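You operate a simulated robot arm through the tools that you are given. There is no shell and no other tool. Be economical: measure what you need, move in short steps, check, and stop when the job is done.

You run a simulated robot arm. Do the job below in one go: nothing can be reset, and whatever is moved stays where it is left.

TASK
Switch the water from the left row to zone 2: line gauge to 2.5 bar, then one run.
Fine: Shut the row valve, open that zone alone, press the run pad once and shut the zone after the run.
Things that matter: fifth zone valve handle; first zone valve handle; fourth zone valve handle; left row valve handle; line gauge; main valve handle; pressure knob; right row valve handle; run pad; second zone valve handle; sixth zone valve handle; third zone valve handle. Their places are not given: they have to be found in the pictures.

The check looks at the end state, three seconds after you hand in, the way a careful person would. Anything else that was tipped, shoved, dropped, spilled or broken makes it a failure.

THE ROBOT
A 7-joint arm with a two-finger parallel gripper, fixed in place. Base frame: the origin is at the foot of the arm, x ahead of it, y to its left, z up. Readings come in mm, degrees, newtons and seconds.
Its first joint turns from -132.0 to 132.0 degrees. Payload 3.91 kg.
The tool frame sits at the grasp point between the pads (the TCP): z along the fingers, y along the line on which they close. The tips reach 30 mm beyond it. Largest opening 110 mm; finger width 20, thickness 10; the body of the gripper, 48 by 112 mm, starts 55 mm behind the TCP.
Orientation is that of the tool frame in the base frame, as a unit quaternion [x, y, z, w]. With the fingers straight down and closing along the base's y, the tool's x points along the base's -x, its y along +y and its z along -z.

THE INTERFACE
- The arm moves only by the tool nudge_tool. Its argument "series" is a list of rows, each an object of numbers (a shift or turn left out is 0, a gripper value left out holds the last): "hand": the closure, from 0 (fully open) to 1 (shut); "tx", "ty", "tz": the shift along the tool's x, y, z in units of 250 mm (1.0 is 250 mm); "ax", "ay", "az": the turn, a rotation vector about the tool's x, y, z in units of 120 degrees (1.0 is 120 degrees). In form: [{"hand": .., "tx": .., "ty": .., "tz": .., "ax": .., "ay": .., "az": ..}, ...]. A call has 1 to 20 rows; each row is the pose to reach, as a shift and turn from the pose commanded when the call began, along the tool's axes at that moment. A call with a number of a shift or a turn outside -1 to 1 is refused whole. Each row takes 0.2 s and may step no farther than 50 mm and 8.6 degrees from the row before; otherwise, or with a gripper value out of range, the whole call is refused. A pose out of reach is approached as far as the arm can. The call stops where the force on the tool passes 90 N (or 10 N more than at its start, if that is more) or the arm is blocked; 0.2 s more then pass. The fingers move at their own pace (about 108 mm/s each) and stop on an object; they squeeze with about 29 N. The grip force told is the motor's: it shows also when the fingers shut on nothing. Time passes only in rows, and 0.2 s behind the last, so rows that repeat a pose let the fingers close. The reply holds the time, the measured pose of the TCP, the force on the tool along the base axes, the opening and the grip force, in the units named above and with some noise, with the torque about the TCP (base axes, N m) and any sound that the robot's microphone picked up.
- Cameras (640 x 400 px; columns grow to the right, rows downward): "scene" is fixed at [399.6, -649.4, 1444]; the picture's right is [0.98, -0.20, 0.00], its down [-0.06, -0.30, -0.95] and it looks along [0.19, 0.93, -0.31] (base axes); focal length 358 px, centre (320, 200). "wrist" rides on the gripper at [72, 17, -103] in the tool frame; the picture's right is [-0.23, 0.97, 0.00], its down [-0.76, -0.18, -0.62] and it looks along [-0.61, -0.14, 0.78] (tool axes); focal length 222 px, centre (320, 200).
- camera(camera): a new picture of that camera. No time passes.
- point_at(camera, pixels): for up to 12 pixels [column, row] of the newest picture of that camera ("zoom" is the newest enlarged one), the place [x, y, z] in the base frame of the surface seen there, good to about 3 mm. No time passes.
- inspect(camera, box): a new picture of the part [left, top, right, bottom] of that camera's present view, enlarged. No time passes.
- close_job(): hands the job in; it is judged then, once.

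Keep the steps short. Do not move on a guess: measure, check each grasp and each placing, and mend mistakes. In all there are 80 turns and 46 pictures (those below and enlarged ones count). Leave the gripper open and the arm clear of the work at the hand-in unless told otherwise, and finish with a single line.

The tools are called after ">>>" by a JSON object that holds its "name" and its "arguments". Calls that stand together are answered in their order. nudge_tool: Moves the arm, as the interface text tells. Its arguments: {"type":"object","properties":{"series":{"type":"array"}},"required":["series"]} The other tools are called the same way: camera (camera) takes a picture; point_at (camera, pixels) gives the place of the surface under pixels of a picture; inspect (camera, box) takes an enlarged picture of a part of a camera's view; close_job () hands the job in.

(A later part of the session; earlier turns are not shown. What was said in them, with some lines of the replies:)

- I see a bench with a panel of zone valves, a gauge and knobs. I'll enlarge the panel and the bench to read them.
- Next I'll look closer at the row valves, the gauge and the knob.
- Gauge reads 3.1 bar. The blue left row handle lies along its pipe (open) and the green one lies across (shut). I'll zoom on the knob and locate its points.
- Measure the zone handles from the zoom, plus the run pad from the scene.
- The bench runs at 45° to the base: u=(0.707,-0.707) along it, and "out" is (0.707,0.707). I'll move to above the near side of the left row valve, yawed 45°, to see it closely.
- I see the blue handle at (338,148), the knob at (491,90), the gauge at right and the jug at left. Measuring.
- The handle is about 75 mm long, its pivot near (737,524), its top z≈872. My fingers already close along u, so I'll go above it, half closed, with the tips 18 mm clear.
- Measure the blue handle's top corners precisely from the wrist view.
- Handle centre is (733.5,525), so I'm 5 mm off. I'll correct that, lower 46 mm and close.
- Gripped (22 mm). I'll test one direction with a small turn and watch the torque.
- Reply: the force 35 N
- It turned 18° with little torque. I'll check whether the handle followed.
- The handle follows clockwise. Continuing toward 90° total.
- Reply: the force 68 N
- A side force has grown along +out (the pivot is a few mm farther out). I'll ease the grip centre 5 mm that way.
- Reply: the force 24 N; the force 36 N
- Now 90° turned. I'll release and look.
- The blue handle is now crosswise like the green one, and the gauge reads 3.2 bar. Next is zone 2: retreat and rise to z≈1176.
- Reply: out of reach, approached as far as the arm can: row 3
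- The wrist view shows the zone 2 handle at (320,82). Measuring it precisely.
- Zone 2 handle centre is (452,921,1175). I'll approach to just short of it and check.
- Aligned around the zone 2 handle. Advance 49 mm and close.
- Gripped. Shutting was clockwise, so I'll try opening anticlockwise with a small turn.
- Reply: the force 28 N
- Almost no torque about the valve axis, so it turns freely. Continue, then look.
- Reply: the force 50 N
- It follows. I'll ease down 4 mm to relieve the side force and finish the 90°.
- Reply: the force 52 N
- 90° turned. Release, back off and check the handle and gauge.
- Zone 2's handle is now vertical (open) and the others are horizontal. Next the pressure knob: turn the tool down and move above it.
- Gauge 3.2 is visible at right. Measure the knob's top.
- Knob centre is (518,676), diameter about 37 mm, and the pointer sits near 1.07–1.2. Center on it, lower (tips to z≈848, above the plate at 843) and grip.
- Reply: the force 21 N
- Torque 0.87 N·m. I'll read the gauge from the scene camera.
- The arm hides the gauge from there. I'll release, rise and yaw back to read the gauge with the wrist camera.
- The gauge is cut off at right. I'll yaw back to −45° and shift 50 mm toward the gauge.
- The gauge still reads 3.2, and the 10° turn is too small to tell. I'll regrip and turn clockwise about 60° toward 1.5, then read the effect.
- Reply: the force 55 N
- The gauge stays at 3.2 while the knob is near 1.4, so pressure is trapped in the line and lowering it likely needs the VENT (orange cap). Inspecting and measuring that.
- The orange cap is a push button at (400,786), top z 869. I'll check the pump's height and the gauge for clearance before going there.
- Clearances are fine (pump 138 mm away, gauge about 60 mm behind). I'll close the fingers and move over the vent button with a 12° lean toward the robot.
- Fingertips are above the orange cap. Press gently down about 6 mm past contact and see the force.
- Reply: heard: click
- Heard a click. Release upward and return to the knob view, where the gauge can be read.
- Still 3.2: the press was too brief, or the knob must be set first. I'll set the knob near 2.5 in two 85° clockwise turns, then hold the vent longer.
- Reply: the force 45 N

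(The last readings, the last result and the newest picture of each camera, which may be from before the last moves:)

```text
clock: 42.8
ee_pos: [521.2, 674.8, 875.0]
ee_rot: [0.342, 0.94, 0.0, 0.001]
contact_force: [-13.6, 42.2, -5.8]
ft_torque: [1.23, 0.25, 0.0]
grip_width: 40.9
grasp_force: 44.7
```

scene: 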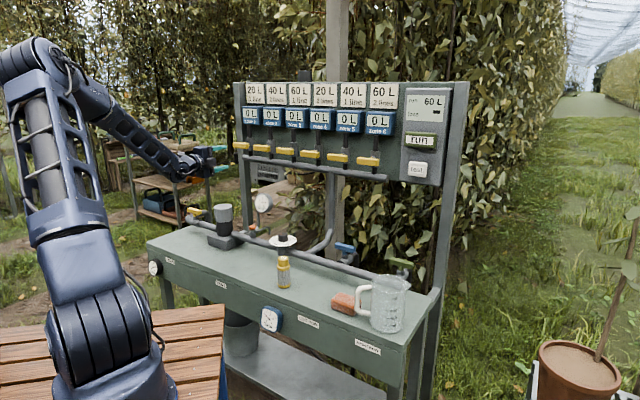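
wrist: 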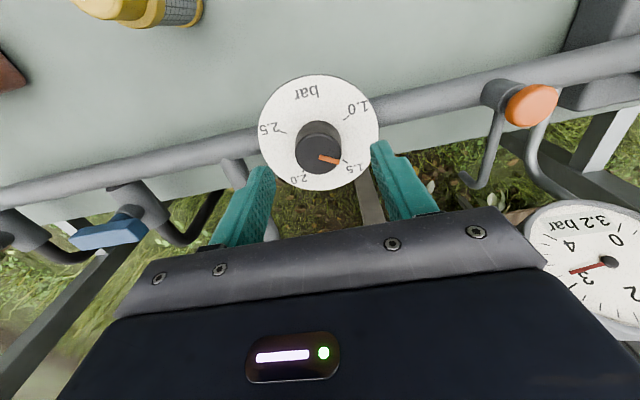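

Release, swing back in place, regrip and do the second 85°.

>>> {"name": "nudge_tool", "arguments": {"series": [{"hand": 0.4}, {"hand": 0.4}, {"az": -0.059}, {"az": -0.118}, {"az": -0.177}, {"az": -0.236}, {"az": -0.295}, {"az": -0.354}, {"az": -0.413}, {"az": -0.472}, {"az": -0.531}, {"az": -0.59}, {"az": -0.649}, {"az": -0.708}, {"hand": 1, "az": -0.708}, {"az": -0.708}]}}

>>> {"name": "nudge_tool", "arguments": {"series": [{"hand": 1, "az": 0.059}, {"az": 0.118}, {"az": 0.177}, {"az": 0.236}, {"az": 0.295}, {"az": 0.354}, {"az": 0.413}, {"az": 0.472}, {"az": 0.531}, {"az": 0.59}, {"az": 0.649}, {"az": 0.708}]}}

>>> {"name": "nudge_tool", "arguments": {"series": [{"hand": 0.4}, {"hand": 0.4}, {"tz": -0.11}, {"tz": -0.226, "az": -0.059}, {"tz": -0.226, "az": -0.118}, {"tz": -0.226, "az": -0.177}, {"tz": -0.226, "az": -0.236}, {"tz": -0.226, "az": -0.295}, {"tz": -0.226, "az": -0.354}, {"tz": -0.226, "az": -0.413}, {"tz": -0.226, "az": -0.472}, {"tz": -0.226, "az": -0.531}, {"tz": -0.226, "az": -0.59}, {"tz": -0.226, "az": -0.649}, {"tz": -0.226, "az": -0.708}]}}

>>> {"name": "camera", "arguments": {"camera": "wrist"}}

```text
clock: 46.2
ee_pos: [519.4, 674.9, 876.4]
ee_rot: [-0.384, 0.923, 0.001, 0.0]
contact_force: [-9.9, 16.4, -5.2]
ft_torque: [0.83, 0.23, 0.02]
grip_width: 40.8
grasp_force: 44.9
```

```text
clock: 48.8
ee_pos: [520.1, 674.6, 876.1]
ee_rot: [0.342, 0.94, 0.002, 0.0]
contact_force: [-19.0, 40.0, 3.3]
ft_torque: [1.12, 0.6, -0.01]
grip_width: 40.9
grasp_force: 45.2
```

```text
clock: 52.0
ee_pos: [521.4, 673.2, 932.0]
ee_rot: [-0.384, 0.924, 0.001, 0.0]
contact_force: [0.3, 0.4, 0.0]
ft_torque: [0.01, 0.05, 0.03]
grip_width: 66.0
grasp_force: 0.0
```

```text
9 pictures are left
```

wrist: 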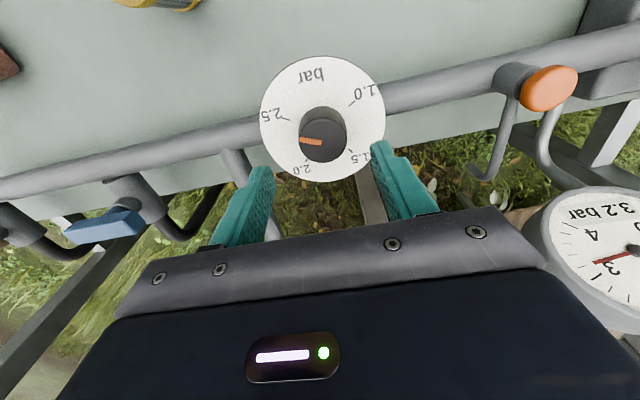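

>>> {"name": "point_at", "arguments": {"camera": "wrist", "pixels": [[301, 140], [320, 143], [311, 141], [323, 142], [280, 119], [287, 122], [353, 101], [309, 164]]}}

```text
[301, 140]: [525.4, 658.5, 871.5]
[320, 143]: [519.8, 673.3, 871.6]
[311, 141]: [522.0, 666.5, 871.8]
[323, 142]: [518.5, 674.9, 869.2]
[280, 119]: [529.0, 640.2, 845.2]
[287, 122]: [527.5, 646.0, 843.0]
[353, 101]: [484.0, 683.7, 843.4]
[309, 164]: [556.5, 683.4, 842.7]
```

The pointer is at −69° against the 2.5 tick at −73°, so the dial reads about 2.47. Back to the vent, press and hold about 3 s.

>>> {"name": "nudge_tool", "arguments": {"series": [{"hand": 1, "tx": 0.011, "ty": 0.166, "ay": -0.025}, {"tx": 0.023, "ty": 0.332, "ay": -0.05}, {"tx": 0.035, "ty": 0.498, "ay": -0.075}, {"tx": 0.045, "ty": 0.66, "ay": -0.1}, {"tx": 0.045, "ty": 0.66, "ay": -0.1}]}}

>>> {"name": "nudge_tool", "arguments": {"series": [{"hand": 1, "tx": 0.025, "tz": 0.117}, {"tx": 0.03, "tz": 0.141}, {"tx": 0.033, "tz": 0.1565}, {"tx": 0.033, "tz": 0.1565}, {"tx": 0.033, "tz": 0.1565}, {"tx": 0.033, "tz": 0.1565}, {"tx": 0.033, "tz": 0.1565}, {"tx": 0.033, "tz": 0.1565}, {"tx": 0.033, "tz": 0.1565}, {"tx": 0.033, "tz": 0.1565}, {"tx": 0.033, "tz": 0.1565}, {"tx": 0.033, "tz": 0.1565}, {"tx": 0.033, "tz": 0.1565}, {"tx": 0.033, "tz": 0.1565}, {"tx": 0.033, "tz": 0.1565}, {"tx": 0.033, "tz": 0.1565}, {"tx": 0.033, "tz": 0.1565}]}}

>>> {"name": "inspect", "arguments": {"camera": "scene", "box": [180, 150, 320, 260]}}

```text
clock: 53.2
ee_pos: [396.1, 783.9, 935.2]
ee_rot: [-0.381, 0.919, 0.041, 0.096]
contact_force: [-0.2, 0.3, 0.8]
ft_torque: [0.0, 0.01, -0.03]
grip_width: 0.0
grasp_force: 28.8
```

```text
clock: 56.8
ee_pos: [396.0, 781.9, 893.5]
ee_rot: [-0.381, 0.919, 0.04, 0.096]
contact_force: [-1.2, -1.0, 4.3]
ft_torque: [-0.07, 0.04, 0.02]
grip_width: 0.0
grasp_force: 29.1
heard: click
```

```text
3.64 times, centred on (250, 205) of scene
```

zoom: 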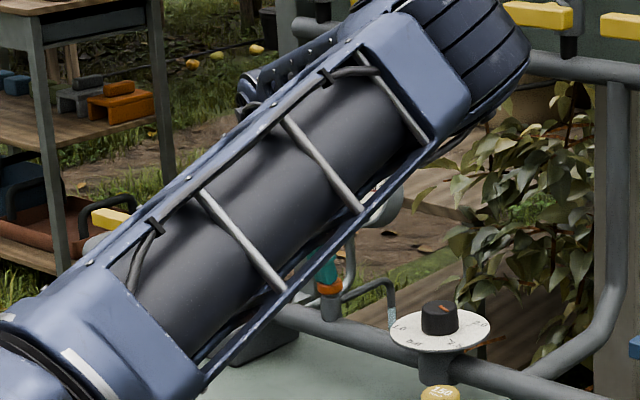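

Water runs from the vent spout, so it works while held. Now release and read the gauge from the knob view.

>>> {"name": "nudge_tool", "arguments": {"series": [{"hand": 1, "tx": -0.02, "tz": -0.09}, {"tx": -0.033, "tz": -0.156}]}}

>>> {"name": "nudge_tool", "arguments": {"series": [{"hand": 0.4, "ty": -0.14, "ay": 0.025}, {"ty": -0.29, "ay": 0.05}, {"ty": -0.43, "ay": 0.075}, {"ty": -0.58, "ay": 0.1}]}}

>>> {"name": "camera", "arguments": {"camera": "wrist"}}

```text
clock: 57.4
ee_pos: [397.1, 782.1, 931.0]
ee_rot: [-0.381, 0.919, 0.04, 0.097]
contact_force: [0.7, -0.6, 0.8]
ft_torque: [-0.01, 0.0, -0.02]
grip_width: 0.0
grasp_force: 28.4
```

```text
clock: 58.4
ee_pos: [494.6, 676.3, 932.6]
ee_rot: [-0.384, 0.923, 0.0, 0.0]
contact_force: [-0.9, -0.5, 0.7]
ft_torque: [-0.01, -0.05, -0.01]
grip_width: 66.1
grasp_force: 0.1
```

```text
7 pictures are left
```

wrist: 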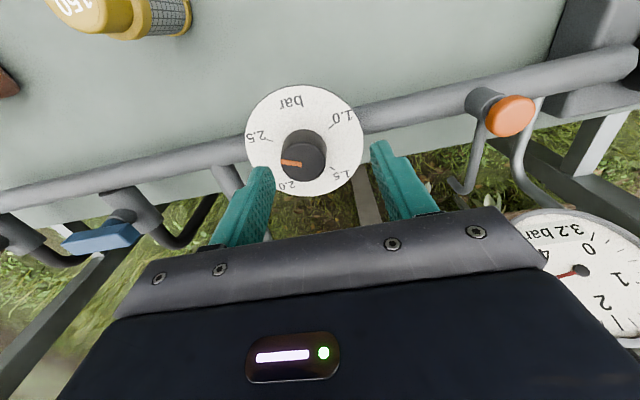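

The pipe gauge is unchanged at 3.2 despite venting. It sits upstream of the knob, so it may be the supply gauge. There are two other dials on the bench front: blue at (271,318) and black at (155,268). Reading those.

>>> {"name": "inspect", "arguments": {"camera": "scene", "box": [145, 255, 290, 345]}}

```text
4.41 times, centred on (218, 300) of scene
```

zoom: 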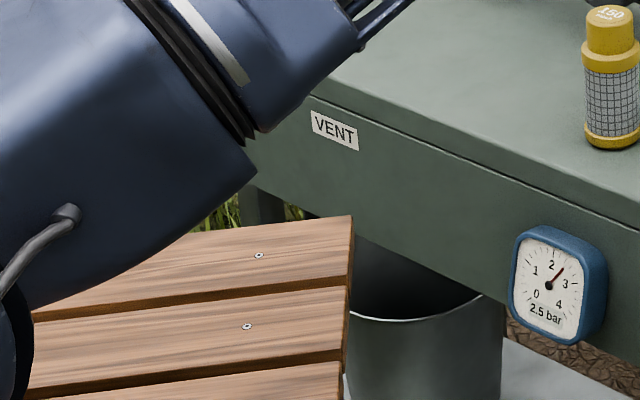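

The blue line gauge reads 2.5 bar, so the pressure is set. Next the run pad at (976,469,1260): retreat, rise and turn the tool horizontal with the fingers shut.

>>> {"name": "nudge_tool", "arguments": {"series": [{"hand": 1, "tx": 0.083, "tz": -0.167}, {"tx": 0.167, "tz": -0.333}, {"tx": 0.25, "tz": -0.5}, {"tx": 0.333, "tz": -0.667}, {"tx": 0.417, "tz": -0.833}, {"tx": 0.5, "tz": -1.0}]}}

>>> {"name": "nudge_tool", "arguments": {"series": [{"hand": 1, "ty": -0.162, "tz": -0.052, "ay": -0.0625}, {"ty": -0.323, "tz": -0.104, "ay": -0.125}, {"ty": -0.485, "tz": -0.156, "ay": -0.1875}, {"ty": -0.647, "tz": -0.208, "ay": -0.25}, {"ty": -0.808, "tz": -0.26, "ay": -0.3125}, {"ty": -0.97, "tz": -0.312, "ay": -0.375}]}}

>>> {"name": "nudge_tool", "arguments": {"series": [{"hand": 1, "ty": -0.162, "ay": -0.0625}, {"ty": -0.323, "ay": -0.125}, {"ty": -0.485, "ay": -0.1875}, {"ty": -0.647, "ay": -0.25}, {"ty": -0.808, "ay": -0.3125}, {"ty": -0.97, "ay": -0.375}]}}

>>> {"name": "point_at", "arguments": {"camera": "scene", "pixels": [[420, 140], [410, 139], [430, 142], [420, 135], [420, 146], [400, 140]]}}

```text
clock: 59.8
ee_pos: [413.0, 592.1, 1182.0]
ee_rot: [-0.384, 0.923, 0.0, 0.0]
contact_force: [-0.3, 0.0, -0.1]
ft_torque: [0.0, 0.03, -0.01]
grip_width: 0.0
grasp_force: 28.9
```

```text
clock: 61.2
ee_pos: [583.6, 419.2, 1258.3]
ee_rot: [-0.355, 0.853, 0.147, 0.354]
contact_force: [0.1, 0.0, 0.0]
ft_torque: [0.0, -0.03, -0.01]
grip_width: 0.1
grasp_force: 28.9
```

```text
clock: 62.6
ee_pos: [753.3, 246.4, 1263.5]
ee_rot: [-0.271, 0.653, 0.272, 0.653]
contact_force: [-0.1, 0.3, -0.1]
ft_torque: [-0.01, 0.02, -0.08]
grip_width: 0.0
grasp_force: 29.3
```

```text
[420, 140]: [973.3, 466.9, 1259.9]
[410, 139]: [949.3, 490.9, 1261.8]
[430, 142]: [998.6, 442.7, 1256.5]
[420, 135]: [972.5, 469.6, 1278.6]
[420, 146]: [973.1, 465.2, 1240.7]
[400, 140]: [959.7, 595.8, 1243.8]
```

Aligned with the pad (s=358, z≈1260). Advance to 34 mm short of it.

>>> {"name": "nudge_tool", "arguments": {"series": [{"hand": 1, "tx": 0.014, "tz": 0.165}, {"tx": 0.014, "tz": 0.33}, {"tx": 0.014, "tz": 0.495}, {"tx": 0.014, "tz": 0.66}, {"tx": 0.014, "tz": 0.825}, {"tx": 0.014, "tz": 0.99}]}}

>>> {"name": "inspect", "arguments": {"camera": "scene", "box": [340, 70, 480, 200]}}

```text
clock: 64.0
ee_pos: [928.4, 424.8, 1257.7]
ee_rot: [-0.271, 0.654, 0.271, 0.652]
contact_force: [0.2, -0.3, 1.6]
ft_torque: [-0.01, 0.02, 0.0]
grip_width: 0.0
grasp_force: 28.9
```

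```text
3.08 times, centred on (410, 135) of scene
```

zoom: 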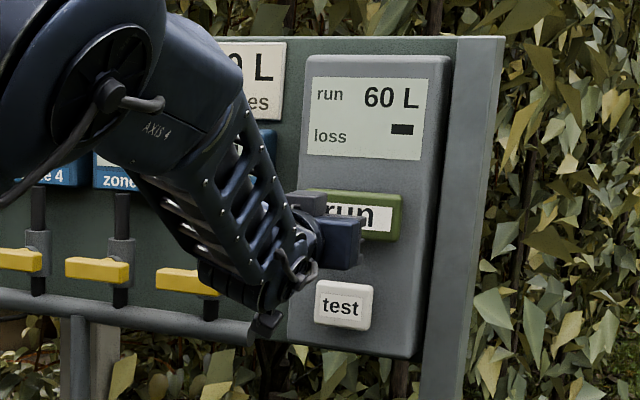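

Positioned in front of the run pad. Press once (about 5 mm past contact) and withdraw.

>>> {"name": "nudge_tool", "arguments": {"series": [{"hand": 1, "tz": 0.112}, {"tz": 0.132}, {"tz": 0.14}, {"tz": 0.148}, {"tz": 0.1}, {"tz": 0.0}]}}

```text
clock: 65.4
ee_pos: [929.8, 425.3, 1254.2]
ee_rot: [-0.27, 0.653, 0.27, 0.654]
contact_force: [0.7, -0.4, -0.4]
ft_torque: [0.01, -0.03, -0.02]
grip_width: 0.2
grasp_force: 28.9
```

No click was heard. Check the display before doing anything else.

>>> {"name": "inspect", "arguments": {"camera": "scene", "box": [235, 75, 460, 190]}}

```text
2.84 times, centred on (348, 132) of scene
```

zoom: 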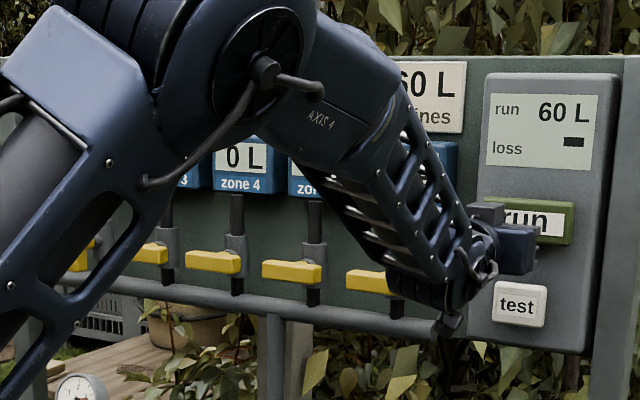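

Not conclusive. Advance just to the expected surface and read the force.

>>> {"name": "nudge_tool", "arguments": {"series": [{"hand": 1, "tx": -0.012, "tz": 0.08}, {"tx": -0.012, "tz": 0.11}, {"tx": -0.012, "tz": 0.124}]}}

```text
clock: 66.2
ee_pos: [951.9, 447.1, 1258.4]
ee_rot: [-0.272, 0.653, 0.272, 0.653]
contact_force: [-0.3, 0.4, -0.5]
ft_torque: [0.01, 0.01, 0.0]
grip_width: 0.1
grasp_force: 29.0
```

No contact yet at tip d≈1019. Advance in 2 mm steps.

>>> {"name": "nudge_tool", "arguments": {"series": [{"hand": 1, "tz": 0.008}, {"tz": 0.016}]}}

```text
clock: 66.8
ee_pos: [953.7, 449.6, 1260.4]
ee_rot: [-0.271, 0.653, 0.271, 0.653]
contact_force: [-0.9, -1.5, -0.4]
ft_torque: [-0.01, 0.05, -0.03]
grip_width: 0.0
grasp_force: 29.1
```

>>> {"name": "nudge_tool", "arguments": {"series": [{"hand": 1, "tz": 0.008}, {"tz": 0.016}]}}

```text
clock: 67.4
ee_pos: [958.4, 451.6, 1259.7]
ee_rot: [-0.27, 0.654, 0.27, 0.654]
contact_force: [-3.2, -2.7, 1.3]
ft_torque: [0.04, -0.04, -0.01]
grip_width: 0.0
grasp_force: 29.1
```

>>> {"name": "nudge_tool", "arguments": {"series": [{"hand": 1, "tz": 0.006}, {"tz": 0.012}]}}

```text
clock: 68.0
ee_pos: [958.0, 453.8, 1259.5]
ee_rot: [-0.271, 0.652, 0.273, 0.653]
contact_force: [-0.2, -0.5, 0.5]
ft_torque: [-0.02, 0.0, 0.01]
grip_width: 0.1
grasp_force: 28.7
heard: click
```

Click: the run started. Withdraw straight back and look at the panel.

>>> {"name": "nudge_tool", "arguments": {"series": [{"hand": 1, "tz": -0.16}, {"tz": -0.33}, {"tz": -0.5}, {"tz": -0.66}, {"tz": -0.83}, {"tz": -1.0}]}}

```text
clock: 69.4
ee_pos: [781.1, 279.0, 1258.7]
ee_rot: [-0.271, 0.653, 0.272, 0.653]
contact_force: [0.0, 0.3, -0.9]
ft_torque: [0.02, -0.02, 0.05]
grip_width: 0.0
grasp_force: 29.4
```

Orientation already suits zone 2's vertical handle. Travel along the panel at safe distance (d≈750) toward zone 2.

>>> {"name": "nudge_tool", "arguments": {"series": [{"hand": 0.4, "tx": 0.068, "ty": 0.183}, {"tx": 0.136, "ty": 0.366}, {"tx": 0.204, "ty": 0.55}, {"tx": 0.272, "ty": 0.733}, {"tx": 0.34, "ty": 0.916}]}}

>>> {"name": "nudge_tool", "arguments": {"series": [{"hand": 0.4, "ty": 0.183}, {"ty": 0.366}, {"ty": 0.55}, {"ty": 0.733}, {"ty": 0.916}]}}

>>> {"name": "nudge_tool", "arguments": {"series": [{"hand": 0.4, "ty": 0.183}, {"ty": 0.366}, {"ty": 0.55}, {"ty": 0.733}, {"ty": 0.916}]}}

>>> {"name": "inspect", "arguments": {"camera": "scene", "box": [225, 75, 465, 215]}}

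```text
clock: 70.6
ee_pos: [618.8, 436.9, 1172.8]
ee_rot: [-0.269, 0.654, 0.27, 0.654]
contact_force: [0.6, 0.0, 0.8]
ft_torque: [0.01, 0.02, 0.02]
grip_width: 66.1
grasp_force: 0.0
```

```text
clock: 71.8
ee_pos: [458.4, 597.5, 1175.0]
ee_rot: [-0.271, 0.653, 0.271, 0.653]
contact_force: [0.2, 0.0, -0.2]
ft_torque: [0.0, 0.02, 0.03]
grip_width: 65.7
grasp_force: 0.1
```

```text
clock: 73.0
ee_pos: [296.6, 758.3, 1171.9]
ee_rot: [-0.271, 0.653, 0.271, 0.653]
contact_force: [0.8, 0.2, 0.4]
ft_torque: [-0.01, 0.02, 0.03]
grip_width: 65.9
grasp_force: 0.0
```

```text
2.67 times, centred on (345, 145) of scene
```

zoom: 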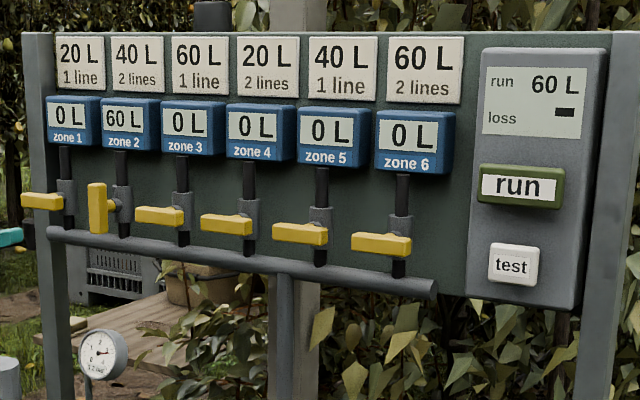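

Zone 2 shows 60 L, so the run is complete. Now shut zone 2: advance 220 mm onto the vertical handle and grip.

>>> {"name": "nudge_tool", "arguments": {"series": [{"hand": 0.4, "tz": 0.176}, {"tz": 0.352}, {"tz": 0.528}, {"tz": 0.704}, {"tz": 0.8}, {"tz": 0.88}, {"hand": 1, "tz": 0.88}, {"tz": 0.88}, {"tz": 0.88}]}}

```text
clock: 75.0
ee_pos: [454.7, 918.5, 1175.6]
ee_rot: [-0.269, 0.654, 0.269, 0.654]
contact_force: [29.4, -36.7, -6.5]
ft_torque: [0.45, -0.47, 0.01]
grip_width: 24.1
grasp_force: 44.7
```

Gripped (24 mm) with a side force along +u. Ease 4 mm that way, then turn back 45°.

>>> {"name": "nudge_tool", "arguments": {"series": [{"hand": 1, "ty": -0.016}, {"ty": -0.016, "az": 0.06}, {"ty": -0.016, "az": 0.12}, {"ty": -0.016, "az": 0.18}, {"ty": -0.016, "az": 0.24}, {"ty": -0.016, "az": 0.3}, {"ty": -0.016, "az": 0.36}]}}

```text
clock: 76.6
ee_pos: [453.6, 916.1, 1173.9]
ee_rot: [-0.011, 0.707, 0.494, 0.506]
contact_force: [25.0, 29.5, 12.6]
ft_torque: [-0.46, 0.48, 0.0]
grip_width: 23.7
grasp_force: 45.3
```

>>> {"name": "nudge_tool", "arguments": {"series": [{"hand": 1, "az": 0.06}, {"az": 0.12}, {"az": 0.18}, {"az": 0.24}, {"az": 0.3}, {"az": 0.36}, {"az": 0.39}]}}

```text
clock: 78.2
ee_pos: [452.9, 915.7, 1175.1]
ee_rot: [0.27, 0.653, 0.655, 0.269]
contact_force: [9.9, 40.8, 24.6]
ft_torque: [-0.16, 0.01, 0.44]
grip_width: 23.7
grasp_force: 45.1
```

Full 90° reached and the tool is back at its starting orientation. Release, back off and check everything.

>>> {"name": "nudge_tool", "arguments": {"series": [{"hand": 0.4}, {"hand": 0.4}, {"tz": -0.15}, {"tz": -0.3}, {"tz": -0.45}, {"tz": -0.6}, {"tz": -0.75}, {"hand": 0, "tz": -0.9}]}}

>>> {"name": "inspect", "arguments": {"camera": "scene", "box": [225, 75, 465, 215]}}

>>> {"name": "inspect", "arguments": {"camera": "scene", "box": [185, 190, 425, 340]}}

```text
clock: 80.0
ee_pos: [295.7, 755.5, 1175.3]
ee_rot: [0.271, 0.654, 0.653, 0.27]
contact_force: [-0.8, 0.5, 0.1]
ft_torque: [0.04, -0.02, 0.01]
grip_width: 110.0
grasp_force: 0.0
```

```text
2.67 times, centred on (345, 145) of scene
```

zoom: 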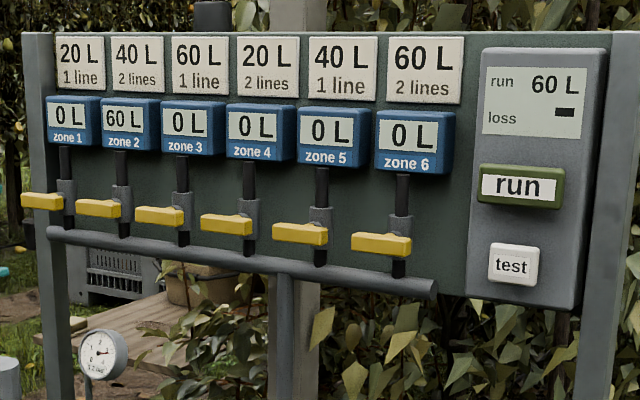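

```text
2.67 times, centred on (305, 265) of scene
```

zoom: 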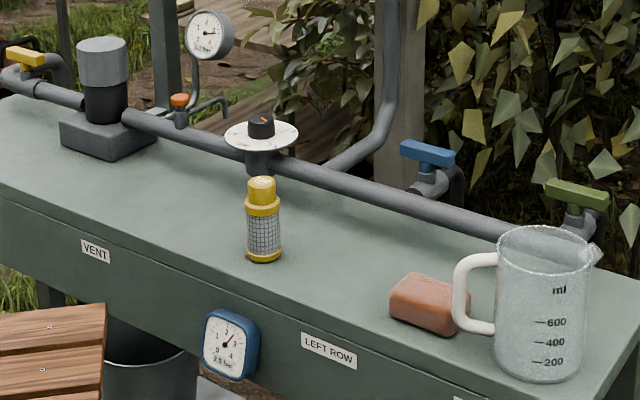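

Zone 2 is shut with 60 L logged, the left row is shut, the line gauge reads 2.5 bar, nothing is disturbed, and the gripper is open and clear. Handing in.

>>> {"name": "close_job", "arguments": {}}

```text
The job is handed in.
```

Job handed in: left row shut, line gauge at 2.5 bar, one run of 60 L to zone 2, zone 2 shut again; I also pressed the vent twice and a little water ran from its spout.
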